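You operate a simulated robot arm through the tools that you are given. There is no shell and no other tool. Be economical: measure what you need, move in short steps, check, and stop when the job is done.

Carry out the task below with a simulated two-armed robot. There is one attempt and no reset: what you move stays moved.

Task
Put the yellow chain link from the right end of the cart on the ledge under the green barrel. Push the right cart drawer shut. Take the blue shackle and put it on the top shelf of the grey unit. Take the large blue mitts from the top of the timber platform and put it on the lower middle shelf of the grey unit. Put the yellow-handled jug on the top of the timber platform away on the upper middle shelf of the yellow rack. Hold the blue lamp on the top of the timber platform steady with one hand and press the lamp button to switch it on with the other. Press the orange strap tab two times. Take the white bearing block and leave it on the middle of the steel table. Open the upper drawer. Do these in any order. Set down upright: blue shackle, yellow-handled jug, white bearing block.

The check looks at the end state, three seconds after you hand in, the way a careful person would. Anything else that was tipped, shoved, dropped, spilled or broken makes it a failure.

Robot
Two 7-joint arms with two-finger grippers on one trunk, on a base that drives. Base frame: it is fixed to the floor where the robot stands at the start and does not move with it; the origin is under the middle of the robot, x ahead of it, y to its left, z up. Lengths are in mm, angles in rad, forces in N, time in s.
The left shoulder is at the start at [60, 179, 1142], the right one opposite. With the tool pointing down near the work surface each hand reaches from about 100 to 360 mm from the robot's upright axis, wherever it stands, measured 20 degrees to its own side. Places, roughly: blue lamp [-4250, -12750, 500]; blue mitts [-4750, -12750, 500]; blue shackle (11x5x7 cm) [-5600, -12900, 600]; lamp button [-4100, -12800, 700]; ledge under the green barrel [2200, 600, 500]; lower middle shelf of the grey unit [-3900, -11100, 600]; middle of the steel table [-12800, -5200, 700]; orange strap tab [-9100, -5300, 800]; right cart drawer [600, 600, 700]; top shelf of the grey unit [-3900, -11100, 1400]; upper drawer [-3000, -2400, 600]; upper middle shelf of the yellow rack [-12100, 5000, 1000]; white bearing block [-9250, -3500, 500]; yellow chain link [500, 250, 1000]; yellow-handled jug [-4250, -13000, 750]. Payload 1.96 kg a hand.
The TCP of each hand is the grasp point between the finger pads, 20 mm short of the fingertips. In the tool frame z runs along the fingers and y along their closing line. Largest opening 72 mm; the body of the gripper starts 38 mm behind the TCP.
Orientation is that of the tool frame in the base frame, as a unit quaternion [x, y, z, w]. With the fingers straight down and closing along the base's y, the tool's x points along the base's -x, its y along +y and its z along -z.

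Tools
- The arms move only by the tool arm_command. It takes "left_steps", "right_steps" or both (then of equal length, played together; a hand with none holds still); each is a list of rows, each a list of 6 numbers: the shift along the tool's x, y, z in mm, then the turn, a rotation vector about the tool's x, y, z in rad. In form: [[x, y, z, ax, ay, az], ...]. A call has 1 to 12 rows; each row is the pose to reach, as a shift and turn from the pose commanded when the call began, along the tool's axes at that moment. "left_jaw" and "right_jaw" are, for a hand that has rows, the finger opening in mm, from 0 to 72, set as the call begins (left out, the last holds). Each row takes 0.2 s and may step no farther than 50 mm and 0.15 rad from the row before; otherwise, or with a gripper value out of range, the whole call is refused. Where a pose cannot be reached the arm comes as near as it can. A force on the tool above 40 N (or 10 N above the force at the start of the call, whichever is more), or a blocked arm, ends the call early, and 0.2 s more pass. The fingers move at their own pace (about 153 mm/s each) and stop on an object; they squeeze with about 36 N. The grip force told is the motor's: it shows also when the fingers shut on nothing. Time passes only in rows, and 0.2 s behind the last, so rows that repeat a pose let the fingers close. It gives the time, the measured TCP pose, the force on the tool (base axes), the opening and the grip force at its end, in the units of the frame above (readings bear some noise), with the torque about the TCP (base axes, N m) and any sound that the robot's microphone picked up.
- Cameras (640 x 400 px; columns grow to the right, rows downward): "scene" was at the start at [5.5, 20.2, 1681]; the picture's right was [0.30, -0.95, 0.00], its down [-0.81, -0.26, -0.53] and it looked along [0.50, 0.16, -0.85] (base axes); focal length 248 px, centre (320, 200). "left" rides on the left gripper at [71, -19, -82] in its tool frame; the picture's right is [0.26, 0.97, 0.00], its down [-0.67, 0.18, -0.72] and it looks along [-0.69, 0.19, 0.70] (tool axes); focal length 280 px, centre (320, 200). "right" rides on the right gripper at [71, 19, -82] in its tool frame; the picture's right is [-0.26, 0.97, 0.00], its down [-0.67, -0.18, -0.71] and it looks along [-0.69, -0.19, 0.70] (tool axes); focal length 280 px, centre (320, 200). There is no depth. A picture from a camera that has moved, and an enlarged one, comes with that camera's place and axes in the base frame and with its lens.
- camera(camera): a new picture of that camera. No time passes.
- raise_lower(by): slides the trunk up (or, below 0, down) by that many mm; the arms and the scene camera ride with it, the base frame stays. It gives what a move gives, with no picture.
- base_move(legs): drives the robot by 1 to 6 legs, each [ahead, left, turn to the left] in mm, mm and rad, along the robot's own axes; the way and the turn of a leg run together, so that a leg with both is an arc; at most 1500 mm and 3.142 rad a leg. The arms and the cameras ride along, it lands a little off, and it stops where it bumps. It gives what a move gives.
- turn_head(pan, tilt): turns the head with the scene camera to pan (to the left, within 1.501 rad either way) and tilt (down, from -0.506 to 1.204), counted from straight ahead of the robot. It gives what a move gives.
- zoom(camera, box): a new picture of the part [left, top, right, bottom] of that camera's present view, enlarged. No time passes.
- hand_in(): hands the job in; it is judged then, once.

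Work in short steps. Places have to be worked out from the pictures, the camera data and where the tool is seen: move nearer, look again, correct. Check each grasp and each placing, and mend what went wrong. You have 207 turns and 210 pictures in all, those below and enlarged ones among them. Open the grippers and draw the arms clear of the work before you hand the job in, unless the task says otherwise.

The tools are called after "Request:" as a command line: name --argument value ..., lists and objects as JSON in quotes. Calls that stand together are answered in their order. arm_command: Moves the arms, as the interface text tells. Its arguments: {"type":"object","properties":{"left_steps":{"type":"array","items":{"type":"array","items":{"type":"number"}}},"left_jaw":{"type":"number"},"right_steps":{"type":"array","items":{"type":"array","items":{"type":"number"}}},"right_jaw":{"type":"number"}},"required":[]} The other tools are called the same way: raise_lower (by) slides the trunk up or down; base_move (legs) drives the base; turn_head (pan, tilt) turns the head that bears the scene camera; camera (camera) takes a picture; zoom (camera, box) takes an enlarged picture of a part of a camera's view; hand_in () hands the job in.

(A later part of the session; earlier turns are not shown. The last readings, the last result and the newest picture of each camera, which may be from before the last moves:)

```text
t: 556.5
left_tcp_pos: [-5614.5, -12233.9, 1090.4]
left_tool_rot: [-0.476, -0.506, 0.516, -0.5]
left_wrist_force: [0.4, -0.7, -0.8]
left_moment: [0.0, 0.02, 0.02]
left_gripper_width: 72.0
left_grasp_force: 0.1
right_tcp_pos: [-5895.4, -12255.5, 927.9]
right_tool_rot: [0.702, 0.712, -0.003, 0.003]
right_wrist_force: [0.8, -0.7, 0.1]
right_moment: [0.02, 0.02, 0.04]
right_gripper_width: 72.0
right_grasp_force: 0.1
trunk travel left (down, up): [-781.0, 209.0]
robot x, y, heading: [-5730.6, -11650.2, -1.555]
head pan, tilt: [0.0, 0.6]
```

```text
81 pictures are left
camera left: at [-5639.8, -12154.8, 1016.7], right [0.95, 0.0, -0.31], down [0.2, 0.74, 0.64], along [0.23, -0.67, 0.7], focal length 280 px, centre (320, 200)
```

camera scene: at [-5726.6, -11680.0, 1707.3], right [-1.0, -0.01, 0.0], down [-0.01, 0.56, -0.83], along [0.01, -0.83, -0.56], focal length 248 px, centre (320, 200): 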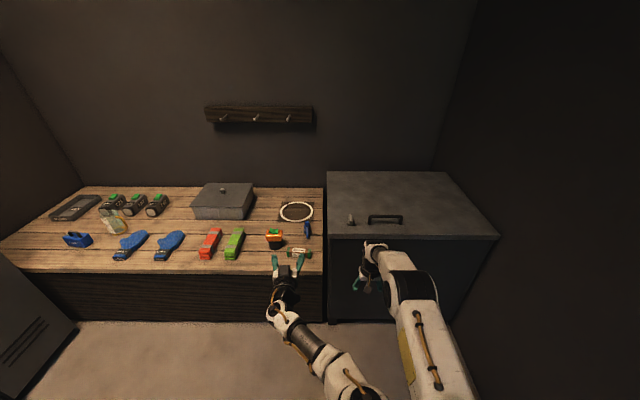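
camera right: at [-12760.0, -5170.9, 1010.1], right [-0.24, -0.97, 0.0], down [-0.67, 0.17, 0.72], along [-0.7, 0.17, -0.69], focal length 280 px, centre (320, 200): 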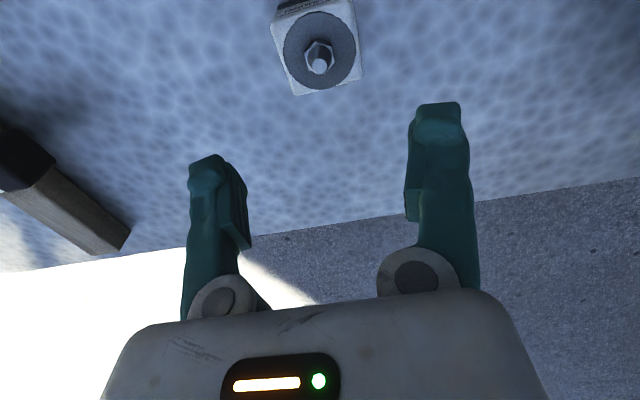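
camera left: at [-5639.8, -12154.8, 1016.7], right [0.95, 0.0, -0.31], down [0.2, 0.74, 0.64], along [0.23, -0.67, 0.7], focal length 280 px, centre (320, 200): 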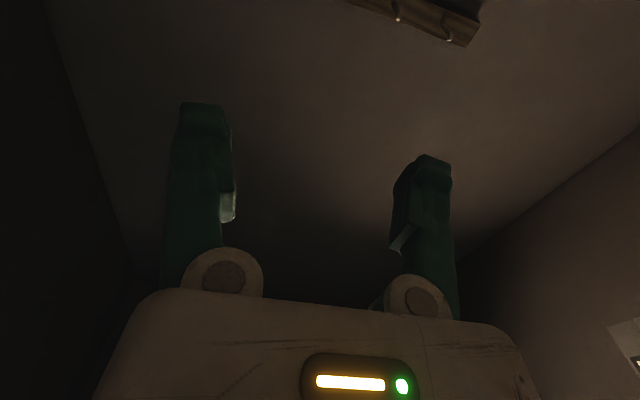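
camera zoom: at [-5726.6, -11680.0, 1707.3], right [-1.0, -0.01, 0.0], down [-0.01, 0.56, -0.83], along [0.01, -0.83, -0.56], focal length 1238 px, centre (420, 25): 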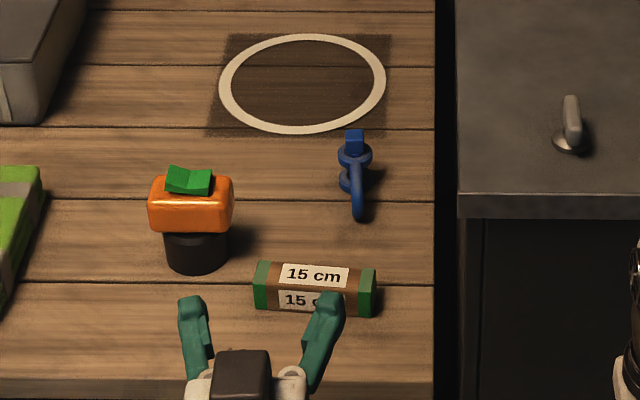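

Shackle stands upright at about (−5630, −12915), ~50 mm thick along x, with the 15 cm block in front of it. I tuck the right arm back, lower the trunk so the left hand is at z≈650, and drive in.

Request:
arm_command --right_steps '[[35, 0, -20, 0, 0, 0], [70, 0, -40, 0, 0, 0], [105, 0, -60, 0, 0, 0], [140, 0, -80, 0, 0, 0], [175, 0, -100, 0, 0, 0], [210, 0, -120, 0, 0, 0], [240, 0, -135, 0, 0, 0], [270, 0, -150, 0, 0, 0]]'

Request:
raise_lower --by -400

Request:
base_move --legs '[[0, -16, -0.016], [470, 0, 0]]'

Request:
zoom --camera "scene" --box '[230, 170, 370, 330]'

```text
t: 558.3
left_tcp_pos: [-5613.9, -12234.1, 1090.2]
left_tool_rot: [-0.475, -0.506, 0.515, -0.503]
left_wrist_force: [-0.4, 0.0, 0.1]
left_moment: [0.02, 0.02, 0.02]
left_gripper_width: 72.1
left_grasp_force: 0.1
right_tcp_pos: [-5899.8, -11984.2, 1077.4]
right_tool_rot: [0.702, 0.712, -0.003, 0.003]
right_wrist_force: [-0.3, 0.1, 0.4]
right_moment: [0.0, -0.03, 0.01]
right_gripper_width: 72.0
right_grasp_force: 0.1
trunk travel left (down, up): [-781.0, 209.0]
robot x, y, heading: [-5728.6, -11650.2, -1.558]
head pan, tilt: [0.0, 0.6]
```

```text
t: 562.1
left_tcp_pos: [-5612.0, -12235.6, 688.8]
left_tool_rot: [-0.475, -0.506, 0.515, -0.503]
left_wrist_force: [1.1, -0.3, 0.7]
left_moment: [-0.02, -0.01, -0.02]
left_gripper_width: 71.8
left_grasp_force: 0.0
right_tcp_pos: [-5899.2, -11985.3, 676.2]
right_tool_rot: [0.702, 0.713, -0.003, 0.002]
right_wrist_force: [-0.9, 0.3, 0.0]
right_moment: [0.0, -0.02, -0.01]
right_gripper_width: 72.1
right_grasp_force: 0.1
trunk travel left (down, up): [-381.0, 609.0]
robot x, y, heading: [-5726.1, -11649.2, -1.557]
head pan, tilt: [0.0, 0.6]
```

```text
t: 565.3
left_tcp_pos: [-5647.8, -12704.5, 688.6]
left_tool_rot: [-0.482, -0.499, 0.522, -0.496]
left_wrist_force: [0.6, 0.3, -0.8]
left_moment: [-0.03, 0.0, 0.0]
left_gripper_width: 71.9
left_grasp_force: 0.0
right_tcp_pos: [-5929.6, -12446.6, 675.6]
right_tool_rot: [0.711, 0.703, -0.003, 0.003]
right_wrist_force: [0.0, -0.5, -0.2]
right_moment: [0.04, 0.04, 0.04]
right_gripper_width: 72.1
right_grasp_force: 0.0
trunk travel left (down, up): [-381.0, 609.0]
robot x, y, heading: [-5744.5, -12116.9, -1.584]
head pan, tilt: [0.0, 0.6]
```

```text
2.50 times, centred on (300, 250) of scene
camera zoom: at [-5747.8, -12146.6, 1307.3], right [-1.0, 0.01, 0.0], down [0.01, 0.57, -0.82], along [-0.01, -0.82, -0.57], focal length 619 px, centre (370, 75)
```

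zoom: 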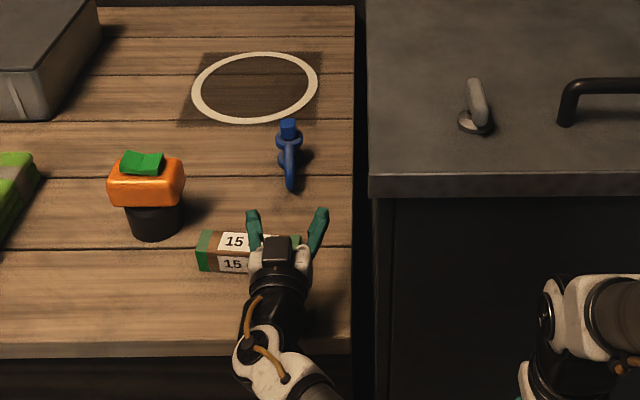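

The hand is above the 15 cm block, aimed about 20 mm right of the shackle. I drive 55 mm closer, then shift +20 mm in x, 22 mm down and extend part-way.

Request:
base_move --legs '[[55, 0, 0.012]]'

Request:
arm_command --left_steps '[[8, 8, 0, 0, 0, 0], [16, 16, 10, 0, 0, 0], [22, 20, 25, 0, 0, 0], [22, 20, 45, 0, 0, 0], [22, 20, 60, 0, 0, 0], [22, 20, 60, 0, 0, 0]]' --left_jaw 72

Request:
zoom --camera "scene" --box '[230, 170, 370, 330]'

```text
t: 566.2
left_tcp_pos: [-5640.5, -12759.6, 688.9]
left_tool_rot: [-0.479, -0.503, 0.518, -0.499]
left_wrist_force: [1.1, 0.8, -0.1]
left_moment: [-0.02, 0.0, -0.01]
left_gripper_width: 72.1
left_grasp_force: 0.1
right_tcp_pos: [-5925.1, -12505.3, 676.7]
right_tool_rot: [0.707, 0.707, -0.003, 0.003]
right_wrist_force: [-0.1, -0.2, -0.6]
right_moment: [0.01, 0.03, 0.01]
right_gripper_width: 71.8
right_grasp_force: 0.1
trunk travel left (down, up): [-381.0, 609.0]
robot x, y, heading: [-5747.1, -12172.1, -1.572]
head pan, tilt: [0.0, 0.6]
```

```text
t: 566.8
left_tcp_pos: [-5630.1, -12764.9, 683.0]
left_tool_rot: [-0.473, -0.499, 0.525, -0.501]
left_wrist_force: [1.2, 3.3, 27.5]
left_moment: [2.58, 0.53, -0.22]
left_gripper_width: 72.2
left_grasp_force: 0.0
right_tcp_pos: [-5925.3, -12502.5, 677.7]
right_tool_rot: [0.707, 0.708, -0.004, 0.004]
right_wrist_force: [0.1, 0.1, 0.2]
right_moment: [-0.01, 0.01, 0.03]
right_gripper_width: 71.9
right_grasp_force: 0.1
trunk travel left (down, up): [-381.0, 609.0]
robot x, y, heading: [-5749.2, -12174.1, -1.578]
head pan, tilt: [0.0, 0.6]
stopped in row 2 (left hand): the force on the tool passed its limit at 52 N (the readings are from after the stop); the commanded pose is now the measured one
```

```text
2.50 times, centred on (300, 250) of scene
camera zoom: at [-5748.3, -12197.7, 1307.9], right [-1.0, 0.0, 0.0], down [0.0, 0.56, -0.83], along [0.0, -0.83, -0.56], focal length 619 px, centre (370, 75)
```

zoom: 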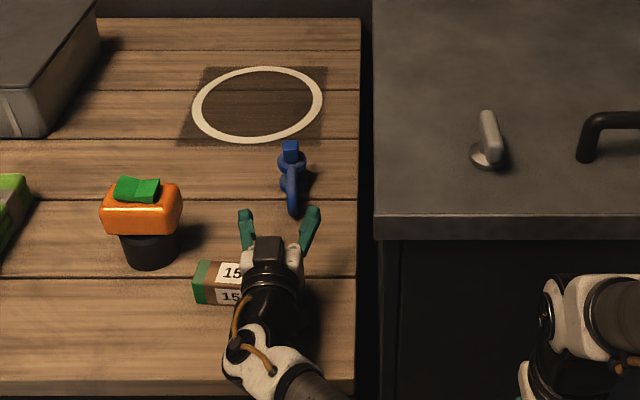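

The camera under the gripper touched the 15 cm block, so a level approach is too low. I lift, back off, and pitch the hand ~50° downward instead so the camera stays above.

Request:
arm_command --left_steps '[[-20, 0, 0, 0, 0, 0], [-45, 0, 0, 0, 0, 0], [-45, 0, 0, 0, 0, 0]]'

Request:
base_move --legs '[[-180, 0, 0]]'

Request:
raise_lower --by 100

Request:
arm_command --left_steps '[[0, 0, 0, 0, 0.14, 0], [0, 0, 0, 0, 0.28, 0], [0, 0, 0, 0, 0.42, 0], [0, 0, 0, 0, 0.56, 0], [0, 0, 0, 0, 0.7, 0], [0, 0, 0, 0, 0.8, 0], [0, 0, 0, 0, 0.87, 0], [0, 0, 0, 0, 0.87, 0]]'

Request:
camera --camera "left"

Request:
zoom --camera "scene" --box '[230, 140, 370, 300]'

```text
t: 567.6
left_tcp_pos: [-5625.6, -12764.6, 722.9]
left_tool_rot: [-0.475, -0.502, 0.522, -0.5]
left_wrist_force: [-0.2, 0.4, -0.2]
left_moment: [-0.03, 0.01, -0.01]
left_gripper_width: 72.0
left_grasp_force: 0.1
right_tcp_pos: [-5925.9, -12505.2, 675.3]
right_tool_rot: [0.707, 0.707, -0.004, 0.003]
right_wrist_force: [-0.3, 0.3, -0.2]
right_moment: [0.02, -0.02, 0.01]
right_gripper_width: 72.3
right_grasp_force: 0.0
trunk travel left (down, up): [-381.0, 609.0]
robot x, y, heading: [-5748.5, -12172.1, -1.571]
head pan, tilt: [0.0, 0.6]
```

```text
t: 569.1
left_tcp_pos: [-5623.5, -12580.8, 724.2]
left_tool_rot: [-0.474, -0.503, 0.52, -0.501]
left_wrist_force: [0.4, 0.9, -0.2]
left_moment: [-0.01, -0.02, -0.01]
left_gripper_width: 72.2
left_grasp_force: 0.1
right_tcp_pos: [-5924.0, -12321.8, 676.4]
right_tool_rot: [0.706, 0.708, -0.003, 0.004]
right_wrist_force: [-0.1, 0.0, -0.6]
right_moment: [-0.02, -0.04, -0.02]
right_gripper_width: 71.9
right_grasp_force: 0.0
trunk travel left (down, up): [-381.0, 609.0]
robot x, y, heading: [-5744.9, -11989.9, -1.571]
head pan, tilt: [0.0, 0.6]
```

```text
t: 570.5
left_tcp_pos: [-5623.1, -12581.7, 823.0]
left_tool_rot: [-0.473, -0.503, 0.521, -0.501]
left_wrist_force: [-0.4, -0.6, 0.0]
left_moment: [0.0, 0.02, 0.01]
left_gripper_width: 71.9
left_grasp_force: 0.0
right_tcp_pos: [-5923.8, -12322.9, 776.4]
right_tool_rot: [0.706, 0.709, -0.003, 0.003]
right_wrist_force: [-0.2, -0.5, 0.2]
right_moment: [-0.02, -0.06, -0.02]
right_gripper_width: 71.8
right_grasp_force: 0.0
trunk travel left (down, up): [-481.0, 509.0]
robot x, y, heading: [-5749.4, -11991.3, -1.57]
head pan, tilt: [0.0, 0.6]
```

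```text
t: 572.3
left_tcp_pos: [-5623.8, -12579.9, 822.5]
left_tool_rot: [0.65, 0.667, -0.273, 0.242]
left_wrist_force: [-0.5, 1.0, -0.2]
left_moment: [-0.01, 0.03, 0.0]
left_gripper_width: 72.1
left_grasp_force: 0.0
right_tcp_pos: [-5924.2, -12322.9, 775.4]
right_tool_rot: [0.706, 0.709, -0.003, 0.002]
right_wrist_force: [-0.4, 0.7, 0.6]
right_moment: [-0.02, -0.01, 0.01]
right_gripper_width: 72.1
right_grasp_force: 0.1
trunk travel left (down, up): [-481.0, 509.0]
robot x, y, heading: [-5747.5, -11989.9, -1.568]
head pan, tilt: [0.0, 0.6]
```

```text
78 pictures are left
camera left: at [-5643.3, -12472.5, 836.3], right [0.95, 0.2, -0.22], down [0.23, -0.01, 0.97], along [0.19, -0.98, -0.05], focal length 280 px, centre (320, 200)
```

left: 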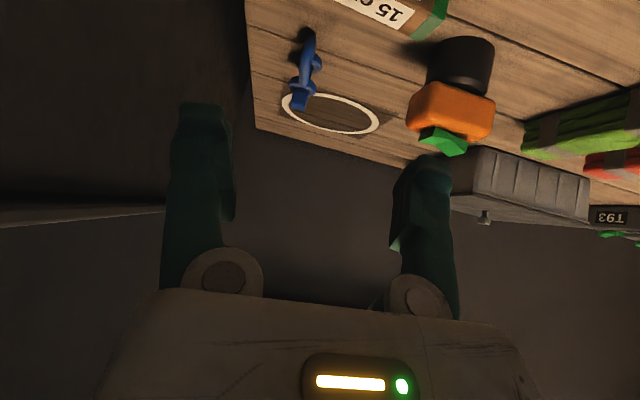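

```text
2.50 times, centred on (300, 220) of scene
camera zoom: at [-5748.0, -12019.3, 1407.3], right [-1.0, 0.0, 0.0], down [0.0, 0.57, -0.82], along [0.0, -0.82, -0.57], focal length 619 px, centre (370, 150)
```

zoom: 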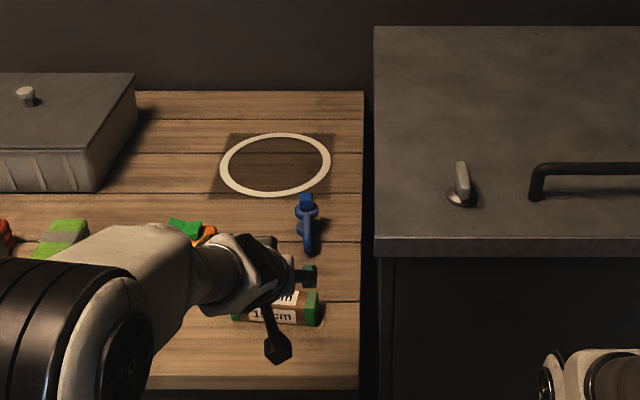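

Now the left camera sees the shackle. I zoom to understand its shape for a good grip.

Request:
zoom --camera "left" --box '[240, 0, 400, 140]'

Request:
zoom --camera "scene" --box '[280, 155, 325, 195]'

```text
2.86 times, centred on (320, 70) of left
camera zoom: at [-5643.3, -12472.5, 836.3], right [0.95, 0.2, -0.22], down [0.23, -0.01, 0.97], along [0.19, -0.98, -0.05], focal length 801 px, centre (320, 571)
```

zoom: 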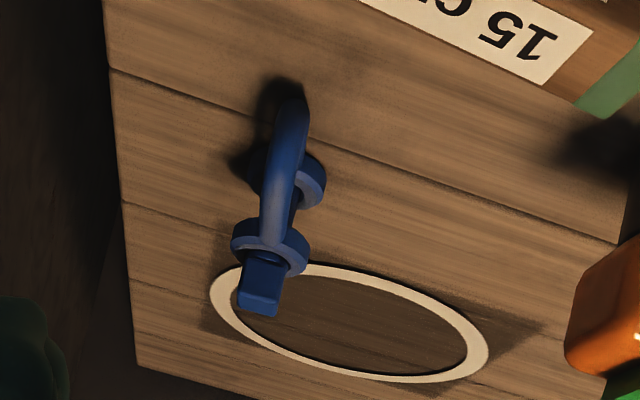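

```text
10.00 times, centred on (302, 175) of scene
camera zoom: at [-5748.0, -12019.3, 1407.3], right [-1.0, 0.0, 0.0], down [0.0, 0.57, -0.82], along [0.0, -0.82, -0.57], focal length 2477 px, centre (495, 450)
```

zoom: 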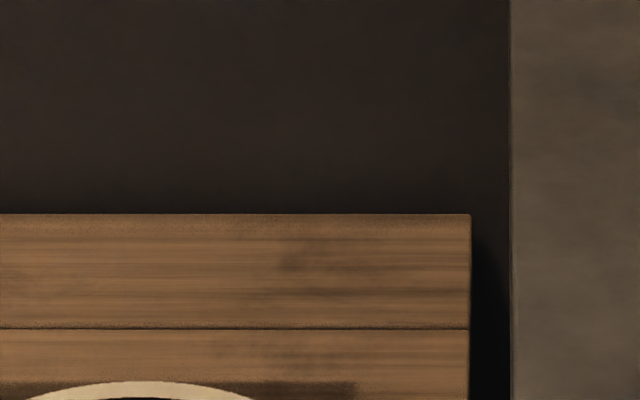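

It's a vertical pin through two discs with the bow facing me. I'll grip the upper disc across x, at about (−5626, −12922, 640), along the pitched axis; first the hover.

Request:
base_move --legs '[[200, 0, 0]]'

Request:
arm_command --left_steps '[[6, 2, 27, 0, 0, 0], [12, 3, 53, 0, 0, 0], [18, 5, 80, 0, 0, 0], [23, 6, 106, 0, 0, 0], [23, 6, 106, 0, 0, 0]]' --left_jaw 72

Request:
camera --camera "left"

```text
t: 573.9
left_tcp_pos: [-5624.0, -12784.5, 822.0]
left_tool_rot: [0.651, 0.666, -0.273, 0.241]
left_wrist_force: [0.2, -0.2, -0.1]
left_moment: [0.0, -0.02, -0.02]
left_gripper_width: 72.3
left_grasp_force: 0.1
right_tcp_pos: [-5924.5, -12525.3, 776.3]
right_tool_rot: [0.706, 0.708, -0.003, 0.003]
right_wrist_force: [0.1, -0.3, 0.0]
right_moment: [0.02, -0.02, 0.04]
right_gripper_width: 72.2
right_grasp_force: 0.0
trunk travel left (down, up): [-481.0, 509.0]
robot x, y, heading: [-5746.7, -12193.2, -1.575]
head pan, tilt: [0.0, 0.6]
```

```text
t: 575.1
left_tcp_pos: [-5624.0, -12839.6, 729.6]
left_tool_rot: [0.65, 0.667, -0.273, 0.242]
left_wrist_force: [-0.2, 0.2, -0.1]
left_moment: [0.0, 0.01, 0.0]
left_gripper_width: 72.2
left_grasp_force: 0.1
right_tcp_pos: [-5924.4, -12523.9, 776.7]
right_tool_rot: [0.707, 0.707, -0.004, 0.004]
right_wrist_force: [-0.5, -1.0, 0.1]
right_moment: [0.0, -0.01, 0.0]
right_gripper_width: 72.0
right_grasp_force: 0.0
trunk travel left (down, up): [-481.0, 509.0]
robot x, y, heading: [-5749.5, -12194.6, -1.572]
head pan, tilt: [0.0, 0.6]
```

```text
74 pictures are left
camera left: at [-5644.4, -12731.1, 742.8], right [0.95, 0.2, -0.23], down [0.23, -0.01, 0.97], along [0.19, -0.98, -0.05], focal length 280 px, centre (320, 200)
```

left: 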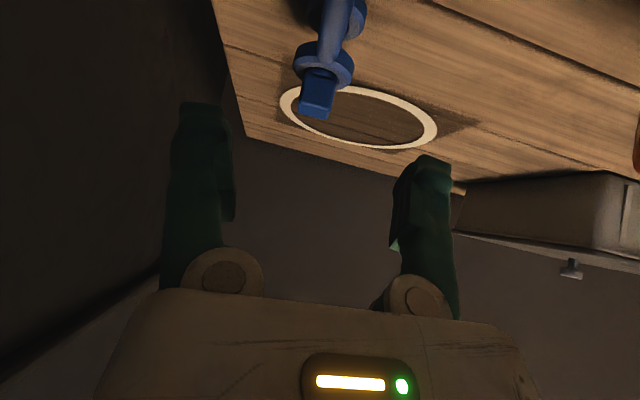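

Aligned on the upper disc (z≈640). I advance 112 mm along the tool axis and close.

Request:
arm_command --left_steps '[[0, 3, 35, 0, 0, 0], [0, 3, 70, 0, 0, 0], [0, 3, 95, 0, 0, 0], [0, 3, 114, 0, 0, 0], [0, 3, 114, 0, 0, 0]]'

Request:
arm_command --left_steps '[[0, 0, 0, 0, 0, 0], [0, 0, 0, 0, 0, 0], [0, 0, 0, 0, 0, 0]]' --left_jaw 0

Request:
camera --camera "left"

```text
t: 576.3
left_tcp_pos: [-5625.4, -12917.5, 646.0]
left_tool_rot: [0.651, 0.666, -0.274, 0.242]
left_wrist_force: [0.8, -0.3, -0.9]
left_moment: [-0.06, -0.01, 0.0]
left_gripper_width: 71.9
left_grasp_force: 0.0
right_tcp_pos: [-5925.0, -12524.4, 776.6]
right_tool_rot: [0.706, 0.708, -0.003, 0.003]
right_wrist_force: [0.0, -0.7, -0.1]
right_moment: [0.0, 0.05, 0.0]
right_gripper_width: 72.1
right_grasp_force: 0.1
trunk travel left (down, up): [-481.0, 509.0]
robot x, y, heading: [-5747.0, -12191.2, -1.571]
head pan, tilt: [0.0, 0.6]
```

```text
t: 577.1
left_tcp_pos: [-5624.6, -12916.3, 649.4]
left_tool_rot: [0.65, 0.665, -0.276, 0.244]
left_wrist_force: [-1.4, -0.6, 13.4]
left_moment: [-0.64, -0.39, 0.0]
left_gripper_width: 13.7
left_grasp_force: 35.6
right_tcp_pos: [-5924.5, -12523.7, 775.7]
right_tool_rot: [0.706, 0.708, -0.004, 0.003]
right_wrist_force: [-0.9, 0.1, 0.1]
right_moment: [0.03, 0.01, 0.0]
right_gripper_width: 72.2
right_grasp_force: 0.1
trunk travel left (down, up): [-481.0, 509.0]
robot x, y, heading: [-5748.6, -12197.2, -1.572]
head pan, tilt: [0.0, 0.6]
```

```text
73 pictures are left
camera left: at [-5644.5, -12807.9, 662.0], right [0.95, 0.19, -0.23], down [0.23, 0.0, 0.97], along [0.19, -0.98, -0.05], focal length 280 px, centre (320, 200)
```

left: 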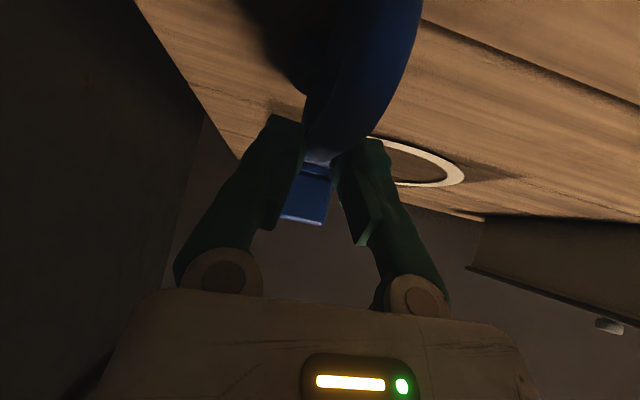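

Gripped at 14 mm (bow arm by the pin). I lift 60 mm with the trunk and check it hangs upright.

Request:
raise_lower --by 70

Request:
zoom --camera "scene" --box '[230, 140, 370, 300]'

```text
t: 578.1
left_tcp_pos: [-5625.8, -12916.4, 715.4]
left_tool_rot: [0.651, 0.666, -0.273, 0.241]
left_wrist_force: [-0.5, 0.2, -6.6]
left_moment: [0.07, -0.01, 0.05]
left_gripper_width: 13.6
left_grasp_force: 36.0
right_tcp_pos: [-5925.1, -12523.6, 845.4]
right_tool_rot: [0.707, 0.708, -0.003, 0.002]
right_wrist_force: [-0.3, 0.6, -0.3]
right_moment: [-0.03, 0.01, 0.01]
right_gripper_width: 71.9
right_grasp_force: 0.1
trunk travel left (down, up): [-551.0, 439.0]
robot x, y, heading: [-5748.6, -12189.9, -1.57]
head pan, tilt: [0.0, 0.6]
```

```text
2.50 times, centred on (300, 220) of scene
camera zoom: at [-5747.6, -12222.9, 1477.2], right [-1.0, 0.0, 0.0], down [0.0, 0.57, -0.82], along [0.0, -0.82, -0.57], focal length 619 px, centre (370, 150)
```

zoom: 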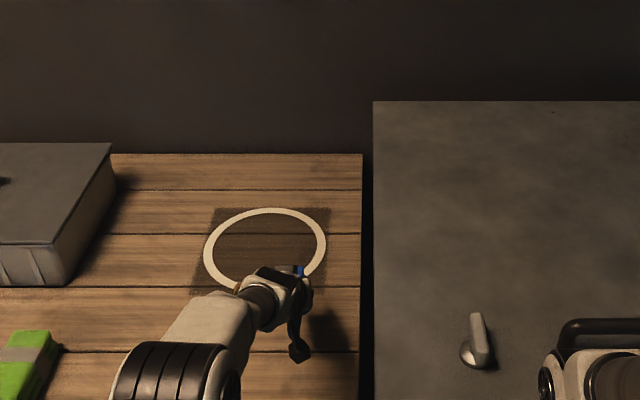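

Held upright, 6.6 N. I raise more, back out to y≈−11350, turn to face the grey unit (+x), and raise the trunk to the top.

Request:
raise_lower --by 120

Request:
base_move --legs '[[-842, 0, 0], [0, 0, 1.571], [450, 0, 0]]'

Request:
raise_lower --by 315

Request:
turn_head --pan 0.1 --tilt 0.35

Request:
camera --camera "scene"

```text
t: 579.6
left_tcp_pos: [-5624.4, -12917.3, 834.4]
left_tool_rot: [0.65, 0.666, -0.273, 0.242]
left_wrist_force: [0.6, -0.3, -6.5]
left_moment: [0.07, -0.02, 0.01]
left_gripper_width: 13.7
left_grasp_force: 35.8
right_tcp_pos: [-5924.7, -12525.6, 965.4]
right_tool_rot: [0.706, 0.708, -0.004, 0.002]
right_wrist_force: [0.3, 0.4, 0.5]
right_moment: [0.02, 0.03, 0.02]
right_gripper_width: 71.8
right_grasp_force: 0.1
trunk travel left (down, up): [-671.0, 319.0]
robot x, y, heading: [-5747.1, -12190.3, -1.57]
head pan, tilt: [0.0, 0.6]
```

```text
t: 590.2
left_tcp_pos: [-4570.7, -11249.6, 834.2]
left_tool_rot: [-0.001, 0.931, -0.026, 0.364]
left_wrist_force: [0.4, -0.5, -5.4]
left_moment: [0.0, 0.11, 0.01]
left_gripper_width: 14.0
left_grasp_force: 36.3
right_tcp_pos: [-4967.5, -11542.2, 965.6]
right_tool_rot: [0.01, 1.0, 0.0, 0.003]
right_wrist_force: [0.8, 0.7, -0.8]
right_moment: [0.02, 0.01, 0.01]
right_gripper_width: 72.2
right_grasp_force: 0.0
trunk travel left (down, up): [-671.0, 319.0]
robot x, y, heading: [-5298.7, -11359.8, -0.019]
head pan, tilt: [0.0, 0.6]
```

```text
t: 593.3
left_tcp_pos: [-4569.9, -11250.4, 1150.1]
left_tool_rot: [-0.001, 0.931, -0.026, 0.364]
left_wrist_force: [-1.1, 0.0, -5.3]
left_moment: [-0.01, 0.11, 0.01]
left_gripper_width: 13.7
left_grasp_force: 36.3
right_tcp_pos: [-4967.7, -11542.6, 1280.1]
right_tool_rot: [0.01, 1.0, 0.0, 0.003]
right_wrist_force: [0.3, -0.3, 0.4]
right_moment: [0.0, -0.01, 0.0]
right_gripper_width: 72.0
right_grasp_force: 0.0
trunk travel left (down, up): [-986.0, 4.0]
robot x, y, heading: [-5299.3, -11357.2, -0.021]
head pan, tilt: [0.0, 0.6]
```

```text
t: 594.1
left_tcp_pos: [-4569.3, -11250.6, 1150.7]
left_tool_rot: [-0.001, 0.931, -0.027, 0.363]
left_wrist_force: [0.0, 0.9, -5.7]
left_moment: [-0.01, 0.09, -0.03]
left_gripper_width: 13.8
left_grasp_force: 36.4
right_tcp_pos: [-4968.0, -11542.3, 1280.1]
right_tool_rot: [0.009, 1.0, -0.001, 0.003]
right_wrist_force: [-0.1, -0.4, 0.1]
right_moment: [0.0, 0.0, -0.02]
right_gripper_width: 71.7
right_grasp_force: 0.1
trunk travel left (down, up): [-986.0, 4.0]
robot x, y, heading: [-5295.8, -11356.1, -0.023]
head pan, tilt: [0.099, 0.351]
```

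```text
71 pictures are left
camera scene: at [-5263.0, -11350.9, 1934.9], right [0.08, -1.0, 0.0], down [-0.34, -0.03, -0.94], along [0.94, 0.07, -0.35], focal length 248 px, centre (320, 200)
```

scene: 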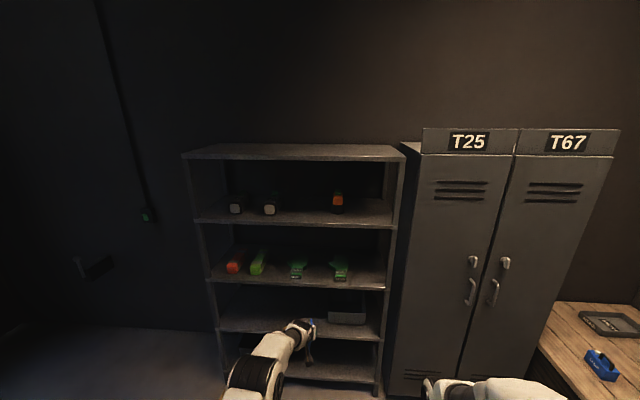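

The top shelf is at z≈1345, with a gap around y≈−11145 between the items. I raise the left hand to z≈1450 and shift the base sideways to line up.

Request:
arm_command --left_steps '[[-20, 0, -33, 0, 0, 0], [-40, 1, -66, 0, 0, 0], [-60, 1, -98, 0, 0, 0], [-80, 2, -131, 0, 0, 0], [-100, 2, -164, 0, 0, 0], [-120, 3, -197, 0, 0, 0], [-140, 3, -230, 0, 0, 0], [-160, 4, -262, 0, 0, 0], [-160, 4, -262, 0, 0, 0]]'

Request:
base_move --legs '[[0, 75, 0.022], [330, 0, 0]]'

Request:
camera --camera "left"

Request:
camera --camera "scene"

```text
t: 596.1
left_tcp_pos: [-4631.4, -11232.8, 1448.7]
left_tool_rot: [-0.001, 0.931, -0.027, 0.364]
left_wrist_force: [-0.1, 0.1, -5.6]
left_moment: [0.01, 0.11, -0.07]
left_gripper_width: 14.0
left_grasp_force: 36.0
right_tcp_pos: [-4967.9, -11542.6, 1281.1]
right_tool_rot: [0.009, 1.0, -0.001, 0.003]
right_wrist_force: [0.4, 0.3, 0.0]
right_moment: [-0.02, 0.0, -0.03]
right_gripper_width: 72.1
right_grasp_force: 0.0
trunk travel left (down, up): [-986.0, 4.0]
robot x, y, heading: [-5301.9, -11360.8, -0.019]
head pan, tilt: [0.099, 0.351]
```

```text
t: 598.9
left_tcp_pos: [-4303.6, -11136.6, 1450.4]
left_tool_rot: [-0.016, 0.931, -0.021, 0.365]
left_wrist_force: [-0.8, 0.0, -5.7]
left_moment: [0.01, 0.1, -0.02]
left_gripper_width: 13.8
left_grasp_force: 36.1
right_tcp_pos: [-4631.8, -11457.7, 1281.7]
right_tool_rot: [-0.006, 1.0, 0.0, 0.005]
right_wrist_force: [-0.5, -0.3, 0.1]
right_moment: [-0.04, -0.02, -0.03]
right_gripper_width: 71.9
right_grasp_force: 0.0
trunk travel left (down, up): [-986.0, 4.0]
robot x, y, heading: [-4966.9, -11284.7, 0.012]
head pan, tilt: [0.099, 0.351]
```

```text
70 pictures are left
camera left: at [-4412.3, -11155.7, 1463.7], right [-0.21, 0.95, -0.23], down [0.0, 0.23, 0.97], along [0.98, 0.2, -0.05], focal length 280 px, centre (320, 200)
```

left: 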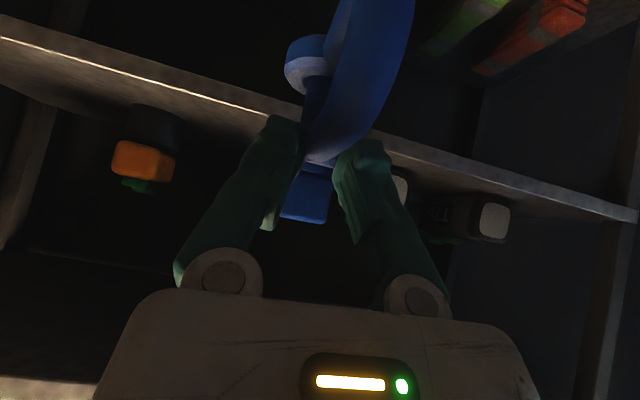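

```text
69 pictures are left
camera scene: at [-4934.5, -11274.7, 1935.1], right [0.11, -0.99, 0.0], down [-0.34, -0.04, -0.94], along [0.93, 0.1, -0.34], focal length 248 px, centre (320, 200)
```

scene: 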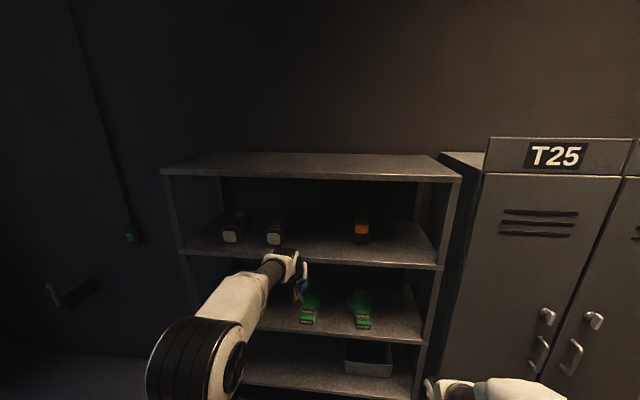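

Centred between the orange lamp and the others, with ~30 mm clearance above the shelf edge. I drive the shackle in 375 mm and look.

Request:
base_move --legs '[[375, 0, -0.01]]'

Request:
camera --camera "left"

```text
t: 601.3
left_tcp_pos: [-3937.3, -11141.3, 1450.6]
left_tool_rot: [-0.012, 0.931, -0.022, 0.365]
left_wrist_force: [-0.6, -0.4, -5.2]
left_moment: [-0.02, 0.11, 0.01]
left_gripper_width: 13.8
left_grasp_force: 36.0
right_tcp_pos: [-4267.8, -11457.3, 1282.2]
right_tool_rot: [-0.003, 1.0, 0.0, 0.004]
right_wrist_force: [-0.9, 0.9, -0.1]
right_moment: [0.01, 0.0, -0.03]
right_gripper_width: 71.9
right_grasp_force: 0.1
trunk travel left (down, up): [-986.0, 4.0]
robot x, y, heading: [-4596.1, -11282.9, -0.0]
head pan, tilt: [0.099, 0.351]
```

```text
68 pictures are left
camera left: at [-4044.8, -11158.8, 1463.6], right [-0.2, 0.95, -0.23], down [0.01, 0.23, 0.97], along [0.98, 0.19, -0.05], focal length 280 px, centre (320, 200)
```

left: 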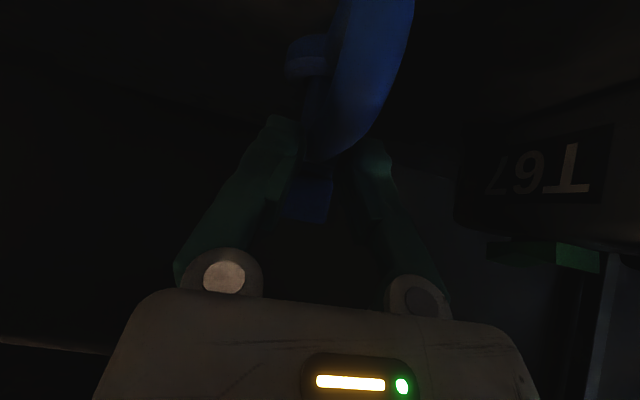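

Inside the shelf. I lower the trunk until the shackle touches.

Request:
raise_lower --by -25

Request:
raise_lower --by -20

```text
t: 602.0
left_tcp_pos: [-3936.3, -11142.3, 1429.3]
left_tool_rot: [-0.012, 0.929, -0.022, 0.369]
left_wrist_force: [4.6, -0.5, 22.6]
left_moment: [-0.02, -0.29, 0.02]
left_gripper_width: 14.0
left_grasp_force: 35.6
right_tcp_pos: [-4268.8, -11458.1, 1257.0]
right_tool_rot: [-0.001, 1.0, 0.0, 0.004]
right_wrist_force: [0.7, 0.3, 0.0]
right_moment: [-0.02, 0.0, 0.01]
right_gripper_width: 71.9
right_grasp_force: 0.1
trunk travel left (down, up): [-961.0, 29.0]
robot x, y, heading: [-4599.6, -11281.6, -0.004]
head pan, tilt: [0.099, 0.351]
```

```text
t: 602.6
left_tcp_pos: [-3940.7, -11143.8, 1408.3]
left_tool_rot: [-0.01, 0.93, -0.023, 0.367]
left_wrist_force: [0.6, -3.3, 23.2]
left_moment: [-0.09, -0.26, -0.03]
left_gripper_width: 14.7
left_grasp_force: 36.0
right_tcp_pos: [-4270.9, -11460.2, 1237.5]
right_tool_rot: [-0.001, 1.0, 0.0, 0.007]
right_wrist_force: [-0.5, 0.8, 0.0]
right_moment: [-0.03, -0.03, -0.02]
right_gripper_width: 71.9
right_grasp_force: 0.1
trunk travel left (down, up): [-941.0, 49.0]
robot x, y, heading: [-4598.3, -11282.0, 0.001]
head pan, tilt: [0.099, 0.351]
```

Contact came at ~1429; the second step pushed on with the shackle slipping in the grip. I look closely before releasing.

Request:
camera --camera "left"

Request:
zoom --camera "scene" --box '[230, 200, 380, 320]'

```text
67 pictures are left
camera left: at [-4049.0, -11160.9, 1420.7], right [-0.2, 0.95, -0.23], down [0.0, 0.23, 0.97], along [0.98, 0.19, -0.05], focal length 280 px, centre (320, 200)
```

left: 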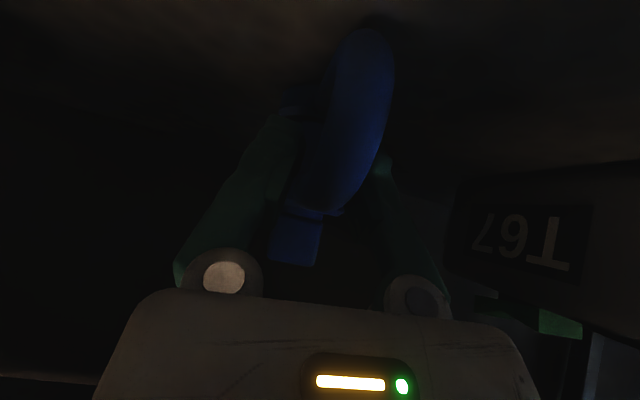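

```text
3.33 times, centred on (305, 260) of scene
camera zoom: at [-4573.9, -11274.7, 1890.2], right [0.1, -0.99, 0.0], down [-0.34, -0.03, -0.94], along [0.94, 0.09, -0.34], focal length 826 px, centre (370, 0)
```

zoom: 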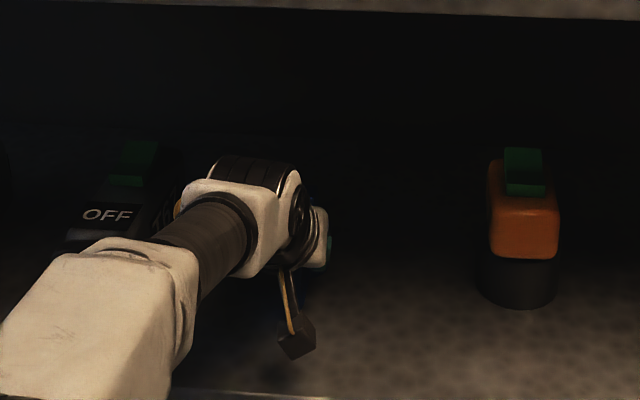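

Still upright, just slid within the fingers and resting on the shelf. I open the jaw gently and withdraw along the tool axis.

Request:
arm_command --left_steps '[[0, 0, 0, 0, 0, 0], [0, 0, 0, 0, 0, 0], [0, 0, 0, 0, 0, 0]]' --left_jaw 72

Request:
arm_command --left_steps '[[0, 0, -15, 0, 0, 0], [0, 0, -35, 0, 0, 0], [0, 0, -60, 0, 0, 0], [0, 0, -60, 0, 0, 0]]'

Request:
base_move --legs '[[-450, 0, 0]]'

Request:
zoom --camera "scene" --box '[160, 140, 460, 280]'

```text
t: 603.5
left_tcp_pos: [-3935.5, -11141.0, 1403.3]
left_tool_rot: [-0.012, 0.931, -0.022, 0.364]
left_wrist_force: [-0.6, -0.6, -0.7]
left_moment: [0.0, 0.01, 0.0]
left_gripper_width: 72.1
left_grasp_force: 0.0
right_tcp_pos: [-4265.8, -11458.1, 1235.9]
right_tool_rot: [-0.001, 1.0, 0.0, 0.004]
right_wrist_force: [-0.9, 1.0, 0.0]
right_moment: [0.01, -0.02, 0.0]
right_gripper_width: 72.1
right_grasp_force: 0.0
trunk travel left (down, up): [-941.0, 49.0]
robot x, y, heading: [-4598.5, -11279.3, 0.004]
head pan, tilt: [0.099, 0.351]
```

```text
t: 604.5
left_tcp_pos: [-3977.5, -11137.2, 1448.6]
left_tool_rot: [-0.012, 0.931, -0.022, 0.364]
left_wrist_force: [0.3, 0.2, 0.6]
left_moment: [-0.02, 0.0, 0.02]
left_gripper_width: 72.0
left_grasp_force: 0.1
right_tcp_pos: [-4265.9, -11458.8, 1236.1]
right_tool_rot: [-0.003, 1.0, -0.001, 0.004]
right_wrist_force: [-0.1, 0.2, -0.8]
right_moment: [0.02, 0.01, 0.04]
right_gripper_width: 71.9
right_grasp_force: 0.0
trunk travel left (down, up): [-941.0, 49.0]
robot x, y, heading: [-4599.9, -11280.7, 0.003]
head pan, tilt: [0.099, 0.351]
```

```text
t: 607.2
left_tcp_pos: [-4427.2, -11137.5, 1447.8]
left_tool_rot: [-0.012, 0.931, -0.022, 0.364]
left_wrist_force: [-0.3, -0.1, -0.3]
left_moment: [-0.04, 0.01, 0.01]
left_gripper_width: 72.3
left_grasp_force: 0.1
right_tcp_pos: [-4718.6, -11459.0, 1235.5]
right_tool_rot: [-0.003, 1.0, -0.001, 0.004]
right_wrist_force: [1.3, 1.2, -1.0]
right_moment: [0.0, 0.03, -0.02]
right_gripper_width: 71.7
right_grasp_force: 0.0
trunk travel left (down, up): [-941.0, 49.0]
robot x, y, heading: [-5051.0, -11283.0, 0.004]
head pan, tilt: [0.099, 0.351]
```

```text
2.13 times, centred on (310, 210) of scene
camera zoom: at [-5016.7, -11273.2, 1890.0], right [0.1, -0.99, 0.0], down [-0.34, -0.03, -0.94], along [0.93, 0.09, -0.34], focal length 528 px, centre (341, 179)
```

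zoom: 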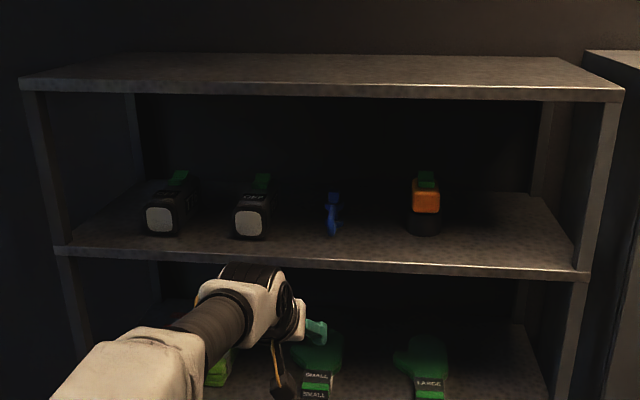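

The shackle stands upright on the top shelf. Next the LARGE mitts: I bring the arm back down, turn to the platform and approach with the pitched left hand.

Request:
base_move --legs '[[0, 0, -1.574], [500, 125, 0]]'

Request:
arm_command --left_steps '[[20, 0, 33, 0, 0, 0], [40, -1, 66, 0, 0, 0], [60, -1, 98, 0, 0, 0], [80, -2, 131, 0, 0, 0], [100, -2, 164, 0, 0, 0], [120, -3, 197, 0, 0, 0], [140, -3, 230, 0, 0, 0], [160, -4, 262, 0, 0, 0]]'

Request:
raise_lower --by -370

Request:
base_move --legs '[[300, 0, 0]]'

Request:
camera --camera "left"

```text
t: 614.0
left_tcp_pos: [-4805.2, -12404.6, 1449.0]
left_tool_rot: [0.657, 0.66, -0.276, 0.239]
left_wrist_force: [0.1, -0.2, 0.9]
left_moment: [-0.04, -0.02, 0.04]
left_gripper_width: 71.9
left_grasp_force: 0.0
right_tcp_pos: [-5119.0, -12107.9, 1236.7]
right_tool_rot: [0.713, 0.701, -0.004, 0.003]
right_wrist_force: [-0.2, 0.0, 0.7]
right_moment: [0.01, 0.02, -0.01]
right_gripper_width: 71.9
right_grasp_force: 0.1
trunk travel left (down, up): [-941.0, 49.0]
robot x, y, heading: [-4938.5, -11780.7, -1.589]
head pan, tilt: [0.099, 0.351]
```

```text
t: 615.9
left_tcp_pos: [-4822.8, -12468.2, 1150.3]
left_tool_rot: [0.657, 0.66, -0.276, 0.238]
left_wrist_force: [0.1, 0.5, -0.4]
left_moment: [0.01, -0.04, -0.03]
left_gripper_width: 72.0
left_grasp_force: 0.0
right_tcp_pos: [-5118.1, -12111.8, 1236.8]
right_tool_rot: [0.713, 0.701, -0.003, 0.002]
right_wrist_force: [-0.3, -0.5, 0.4]
right_moment: [0.01, 0.04, -0.01]
right_gripper_width: 71.7
right_grasp_force: 0.0
trunk travel left (down, up): [-941.0, 49.0]
robot x, y, heading: [-4933.1, -11779.9, -1.592]
head pan, tilt: [0.099, 0.351]
```

```text
t: 619.4
left_tcp_pos: [-4822.1, -12466.5, 780.2]
left_tool_rot: [0.657, 0.66, -0.276, 0.239]
left_wrist_force: [-0.1, -0.6, -0.4]
left_moment: [0.02, -0.03, 0.01]
left_gripper_width: 71.8
left_grasp_force: 0.1
right_tcp_pos: [-5117.2, -12109.5, 865.7]
right_tool_rot: [0.713, 0.701, -0.003, 0.002]
right_wrist_force: [-0.6, 0.1, -0.6]
right_moment: [0.01, -0.04, 0.01]
right_gripper_width: 72.2
right_grasp_force: 0.1
trunk travel left (down, up): [-571.0, 419.0]
robot x, y, heading: [-4936.0, -11779.6, -1.587]
head pan, tilt: [0.099, 0.351]
```

```text
t: 621.4
left_tcp_pos: [-4829.5, -12758.3, 780.0]
left_tool_rot: [0.658, 0.659, -0.276, 0.238]
left_wrist_force: [1.1, -0.2, -0.2]
left_moment: [-0.01, 0.01, 0.03]
left_gripper_width: 72.0
left_grasp_force: 0.1
right_tcp_pos: [-5125.3, -12400.6, 865.8]
right_tool_rot: [0.714, 0.7, -0.003, 0.002]
right_wrist_force: [0.2, -1.1, -0.2]
right_moment: [0.02, -0.02, -0.01]
right_gripper_width: 71.8
right_grasp_force: 0.0
trunk travel left (down, up): [-571.0, 419.0]
robot x, y, heading: [-4938.1, -12072.4, -1.588]
head pan, tilt: [0.099, 0.351]
```

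```text
64 pictures are left
camera left: at [-4847.2, -12648.9, 793.3], right [0.96, 0.18, -0.23], down [0.23, -0.01, 0.97], along [0.17, -0.98, -0.06], focal length 280 px, centre (320, 200)
```

left: 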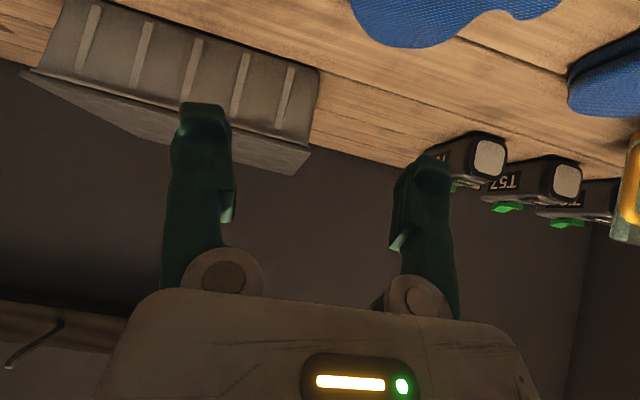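

The mitts lie nearer than the hand's view. I look with the scene camera tilted down.

Request:
turn_head --pan 0.15 --tilt 0.85

Request:
zoom --camera "scene" --box '[210, 60, 430, 220]'

```text
t: 622.4
left_tcp_pos: [-4831.2, -12757.4, 780.6]
left_tool_rot: [0.657, 0.66, -0.275, 0.239]
left_wrist_force: [-0.6, -0.2, -1.0]
left_moment: [-0.02, 0.01, -0.01]
left_gripper_width: 72.4
left_grasp_force: 0.0
right_tcp_pos: [-5125.2, -12400.2, 865.7]
right_tool_rot: [0.714, 0.7, -0.003, 0.002]
right_wrist_force: [0.2, -1.8, 0.4]
right_moment: [0.01, 0.02, -0.01]
right_gripper_width: 72.2
right_grasp_force: 0.1
trunk travel left (down, up): [-571.0, 419.0]
robot x, y, heading: [-4940.3, -12070.0, -1.594]
head pan, tilt: [0.15, 0.85]
```

```text
2.50 times, centred on (320, 140) of scene
camera zoom: at [-4929.8, -12090.3, 1476.5], right [-0.99, -0.13, 0.0], down [-0.1, 0.74, -0.66], along [0.08, -0.66, -0.75], focal length 619 px, centre (320, 350)
```

zoom: 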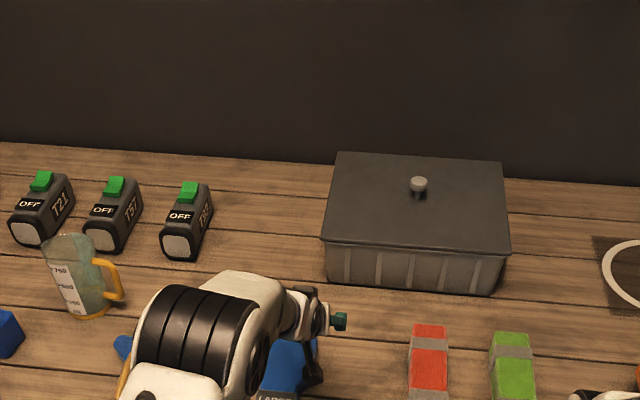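

The arm hides the mitts. I pitch the hand to ~70° down and draw it back ~90 mm to see the mitts with the hand camera.

Request:
arm_command --left_steps '[[15, 0, -15, 0, 0.1, 0], [30, 0, -30, 0, 0.2, 0], [45, 0, -45, 0, 0.3, 0], [60, 0, -55, 0, 0.42, 0], [60, 0, -55, 0, 0.42, 0]]'

Request:
camera --camera "left"

```text
t: 623.6
left_tcp_pos: [-4827.8, -12676.9, 779.4]
left_tool_rot: [0.7, 0.695, -0.132, 0.096]
left_wrist_force: [-0.1, 0.6, 0.8]
left_moment: [0.02, -0.03, 0.04]
left_gripper_width: 71.8
left_grasp_force: 0.0
right_tcp_pos: [-5125.3, -12400.0, 866.2]
right_tool_rot: [0.714, 0.7, -0.003, 0.002]
right_wrist_force: [-0.1, -0.2, 0.4]
right_moment: [0.0, -0.02, 0.01]
right_gripper_width: 72.0
right_grasp_force: 0.1
trunk travel left (down, up): [-571.0, 419.0]
robot x, y, heading: [-4940.2, -12070.3, -1.593]
head pan, tilt: [0.15, 0.85]
```

```text
62 pictures are left
camera left: at [-4843.8, -12581.5, 835.5], right [0.96, 0.23, -0.13], down [0.22, -0.41, 0.88], along [0.15, -0.88, -0.45], focal length 280 px, centre (320, 200)
```

left: 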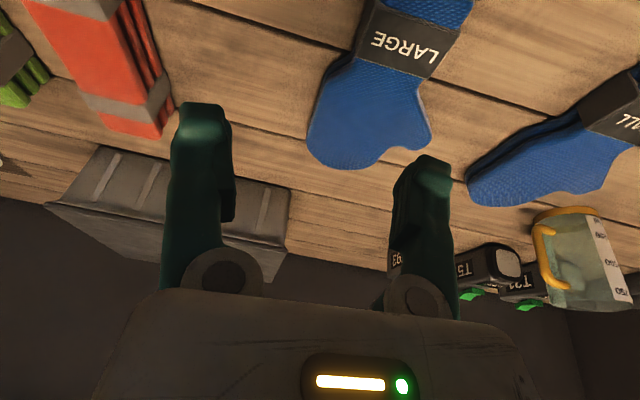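

I zoom on the LARGE mitts' cuff to measure its width.

Request:
zoom --camera "left" --box '[280, 0, 500, 180]'

```text
2.22 times, centred on (390, 90) of left
camera zoom: at [-4843.8, -12581.5, 835.5], right [0.96, 0.23, -0.13], down [0.22, -0.41, 0.88], along [0.15, -0.88, -0.45], focal length 623 px, centre (164, 444)
```

zoom: 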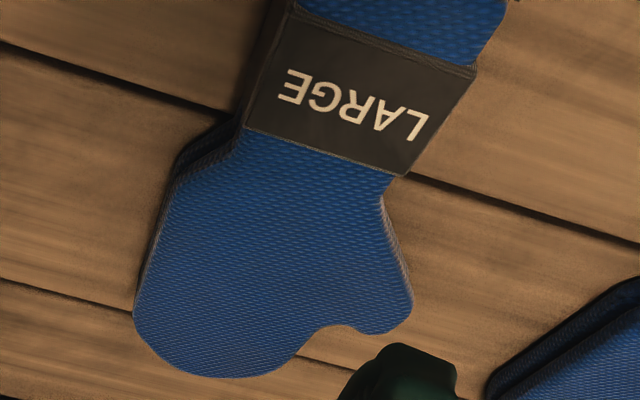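

The band is ~68 mm wide, centred at (−4770, −12716) and aligned with x, so it just fits. I set the hand straight down over it with full opening.

Request:
arm_command --left_steps '[[-3, 15, 0, -0.012, 0.08, -0.001], [-6, 31, 10, -0.025, 0.16, -0.003], [-9, 46, 35, -0.038, 0.24, -0.005], [-12, 62, 60, -0.051, 0.324, -0.007], [-12, 62, 84, -0.051, 0.324, -0.007], [-12, 62, 84, -0.051, 0.324, -0.007]]' --left_jaw 72

Request:
camera --camera "left"

```text
t: 625.0
left_tcp_pos: [-4747.0, -12679.0, 734.4]
left_tool_rot: [0.708, 0.706, 0.0, 0.0]
left_wrist_force: [0.0, -0.3, 0.3]
left_moment: [0.01, -0.03, 0.0]
left_gripper_width: 71.7
left_grasp_force: 0.0
left hand out of reach, approached as far as the arm can: row 4, 5, 6
right_tcp_pos: [-5125.9, -12401.1, 864.5]
right_tool_rot: [0.714, 0.7, -0.002, 0.002]
right_wrist_force: [-0.3, 0.0, 0.0]
right_moment: [0.03, 0.01, 0.01]
right_gripper_width: 72.2
right_grasp_force: 0.1
trunk travel left (down, up): [-571.0, 419.0]
robot x, y, heading: [-4939.7, -12070.8, -1.589]
head pan, tilt: [0.15, 0.85]
```

```text
60 pictures are left
camera left: at [-4765.8, -12607.4, 817.4], right [0.97, 0.26, 0.0], down [0.18, -0.67, 0.72], along [0.19, -0.69, -0.7], focal length 280 px, centre (320, 200)
```

left: 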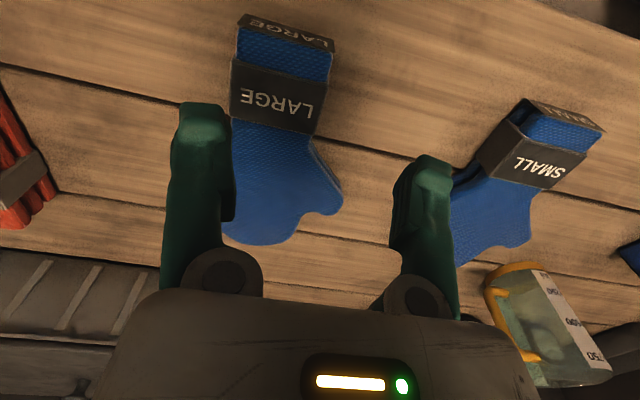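

The mitts are clear in view: band centre ≈(−4770, −12718). I drive 90 mm closer so the downward reach suffices, then line up above it.

Request:
base_move --legs '[[90, 0, 0.018]]'

```text
t: 626.1
left_tcp_pos: [-4734.7, -12766.1, 734.7]
left_tool_rot: [0.7, 0.714, 0.0, -0.001]
left_wrist_force: [0.0, 0.0, -0.4]
left_moment: [-0.01, -0.01, 0.02]
left_gripper_width: 71.9
left_grasp_force: 0.0
right_tcp_pos: [-5119.4, -12492.6, 866.0]
right_tool_rot: [0.707, 0.708, -0.004, 0.002]
right_wrist_force: [0.0, -0.2, 0.4]
right_moment: [0.01, 0.03, 0.03]
right_gripper_width: 71.8
right_grasp_force: 0.0
trunk travel left (down, up): [-571.0, 419.0]
robot x, y, heading: [-4944.2, -12161.6, -1.576]
head pan, tilt: [0.15, 0.85]
```

Now I shift to exactly above the band and descend to z≈668 (tips ~650) for a final check.

Request:
arm_command --left_steps '[[24, -17, 20, 0, 0, 0.01], [49, -34, 45, 0, 0, 0.02], [49, -34, 67, 0, 0, 0.02], [49, -34, 67, 0, 0, 0.02]]'

Request:
camera --camera "left"

```text
t: 627.1
left_tcp_pos: [-4769.6, -12713.3, 667.2]
left_tool_rot: [0.707, 0.707, -0.001, 0.001]
left_wrist_force: [-0.2, 0.1, 0.0]
left_moment: [0.01, -0.02, -0.01]
left_gripper_width: 71.9
left_grasp_force: 0.0
right_tcp_pos: [-5118.2, -12492.8, 866.3]
right_tool_rot: [0.706, 0.708, -0.004, 0.003]
right_wrist_force: [-0.9, -0.8, 0.7]
right_moment: [-0.06, 0.01, -0.03]
right_gripper_width: 72.0
right_grasp_force: 0.1
trunk travel left (down, up): [-571.0, 419.0]
robot x, y, heading: [-4941.9, -12159.5, -1.575]
head pan, tilt: [0.15, 0.85]
```

```text
59 pictures are left
camera left: at [-4789.2, -12642.0, 750.0], right [0.97, 0.26, 0.0], down [0.18, -0.67, 0.72], along [0.19, -0.69, -0.7], focal length 280 px, centre (320, 200)
```

left: 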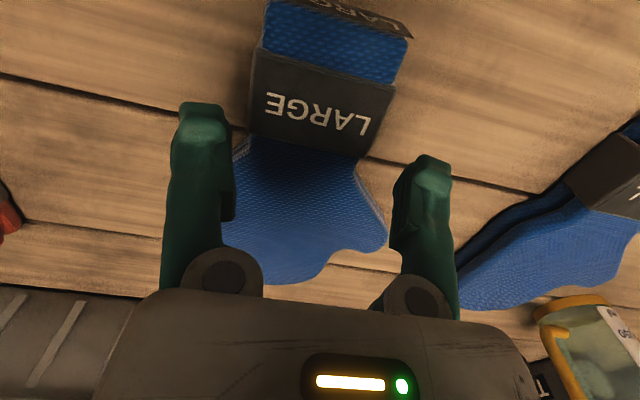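

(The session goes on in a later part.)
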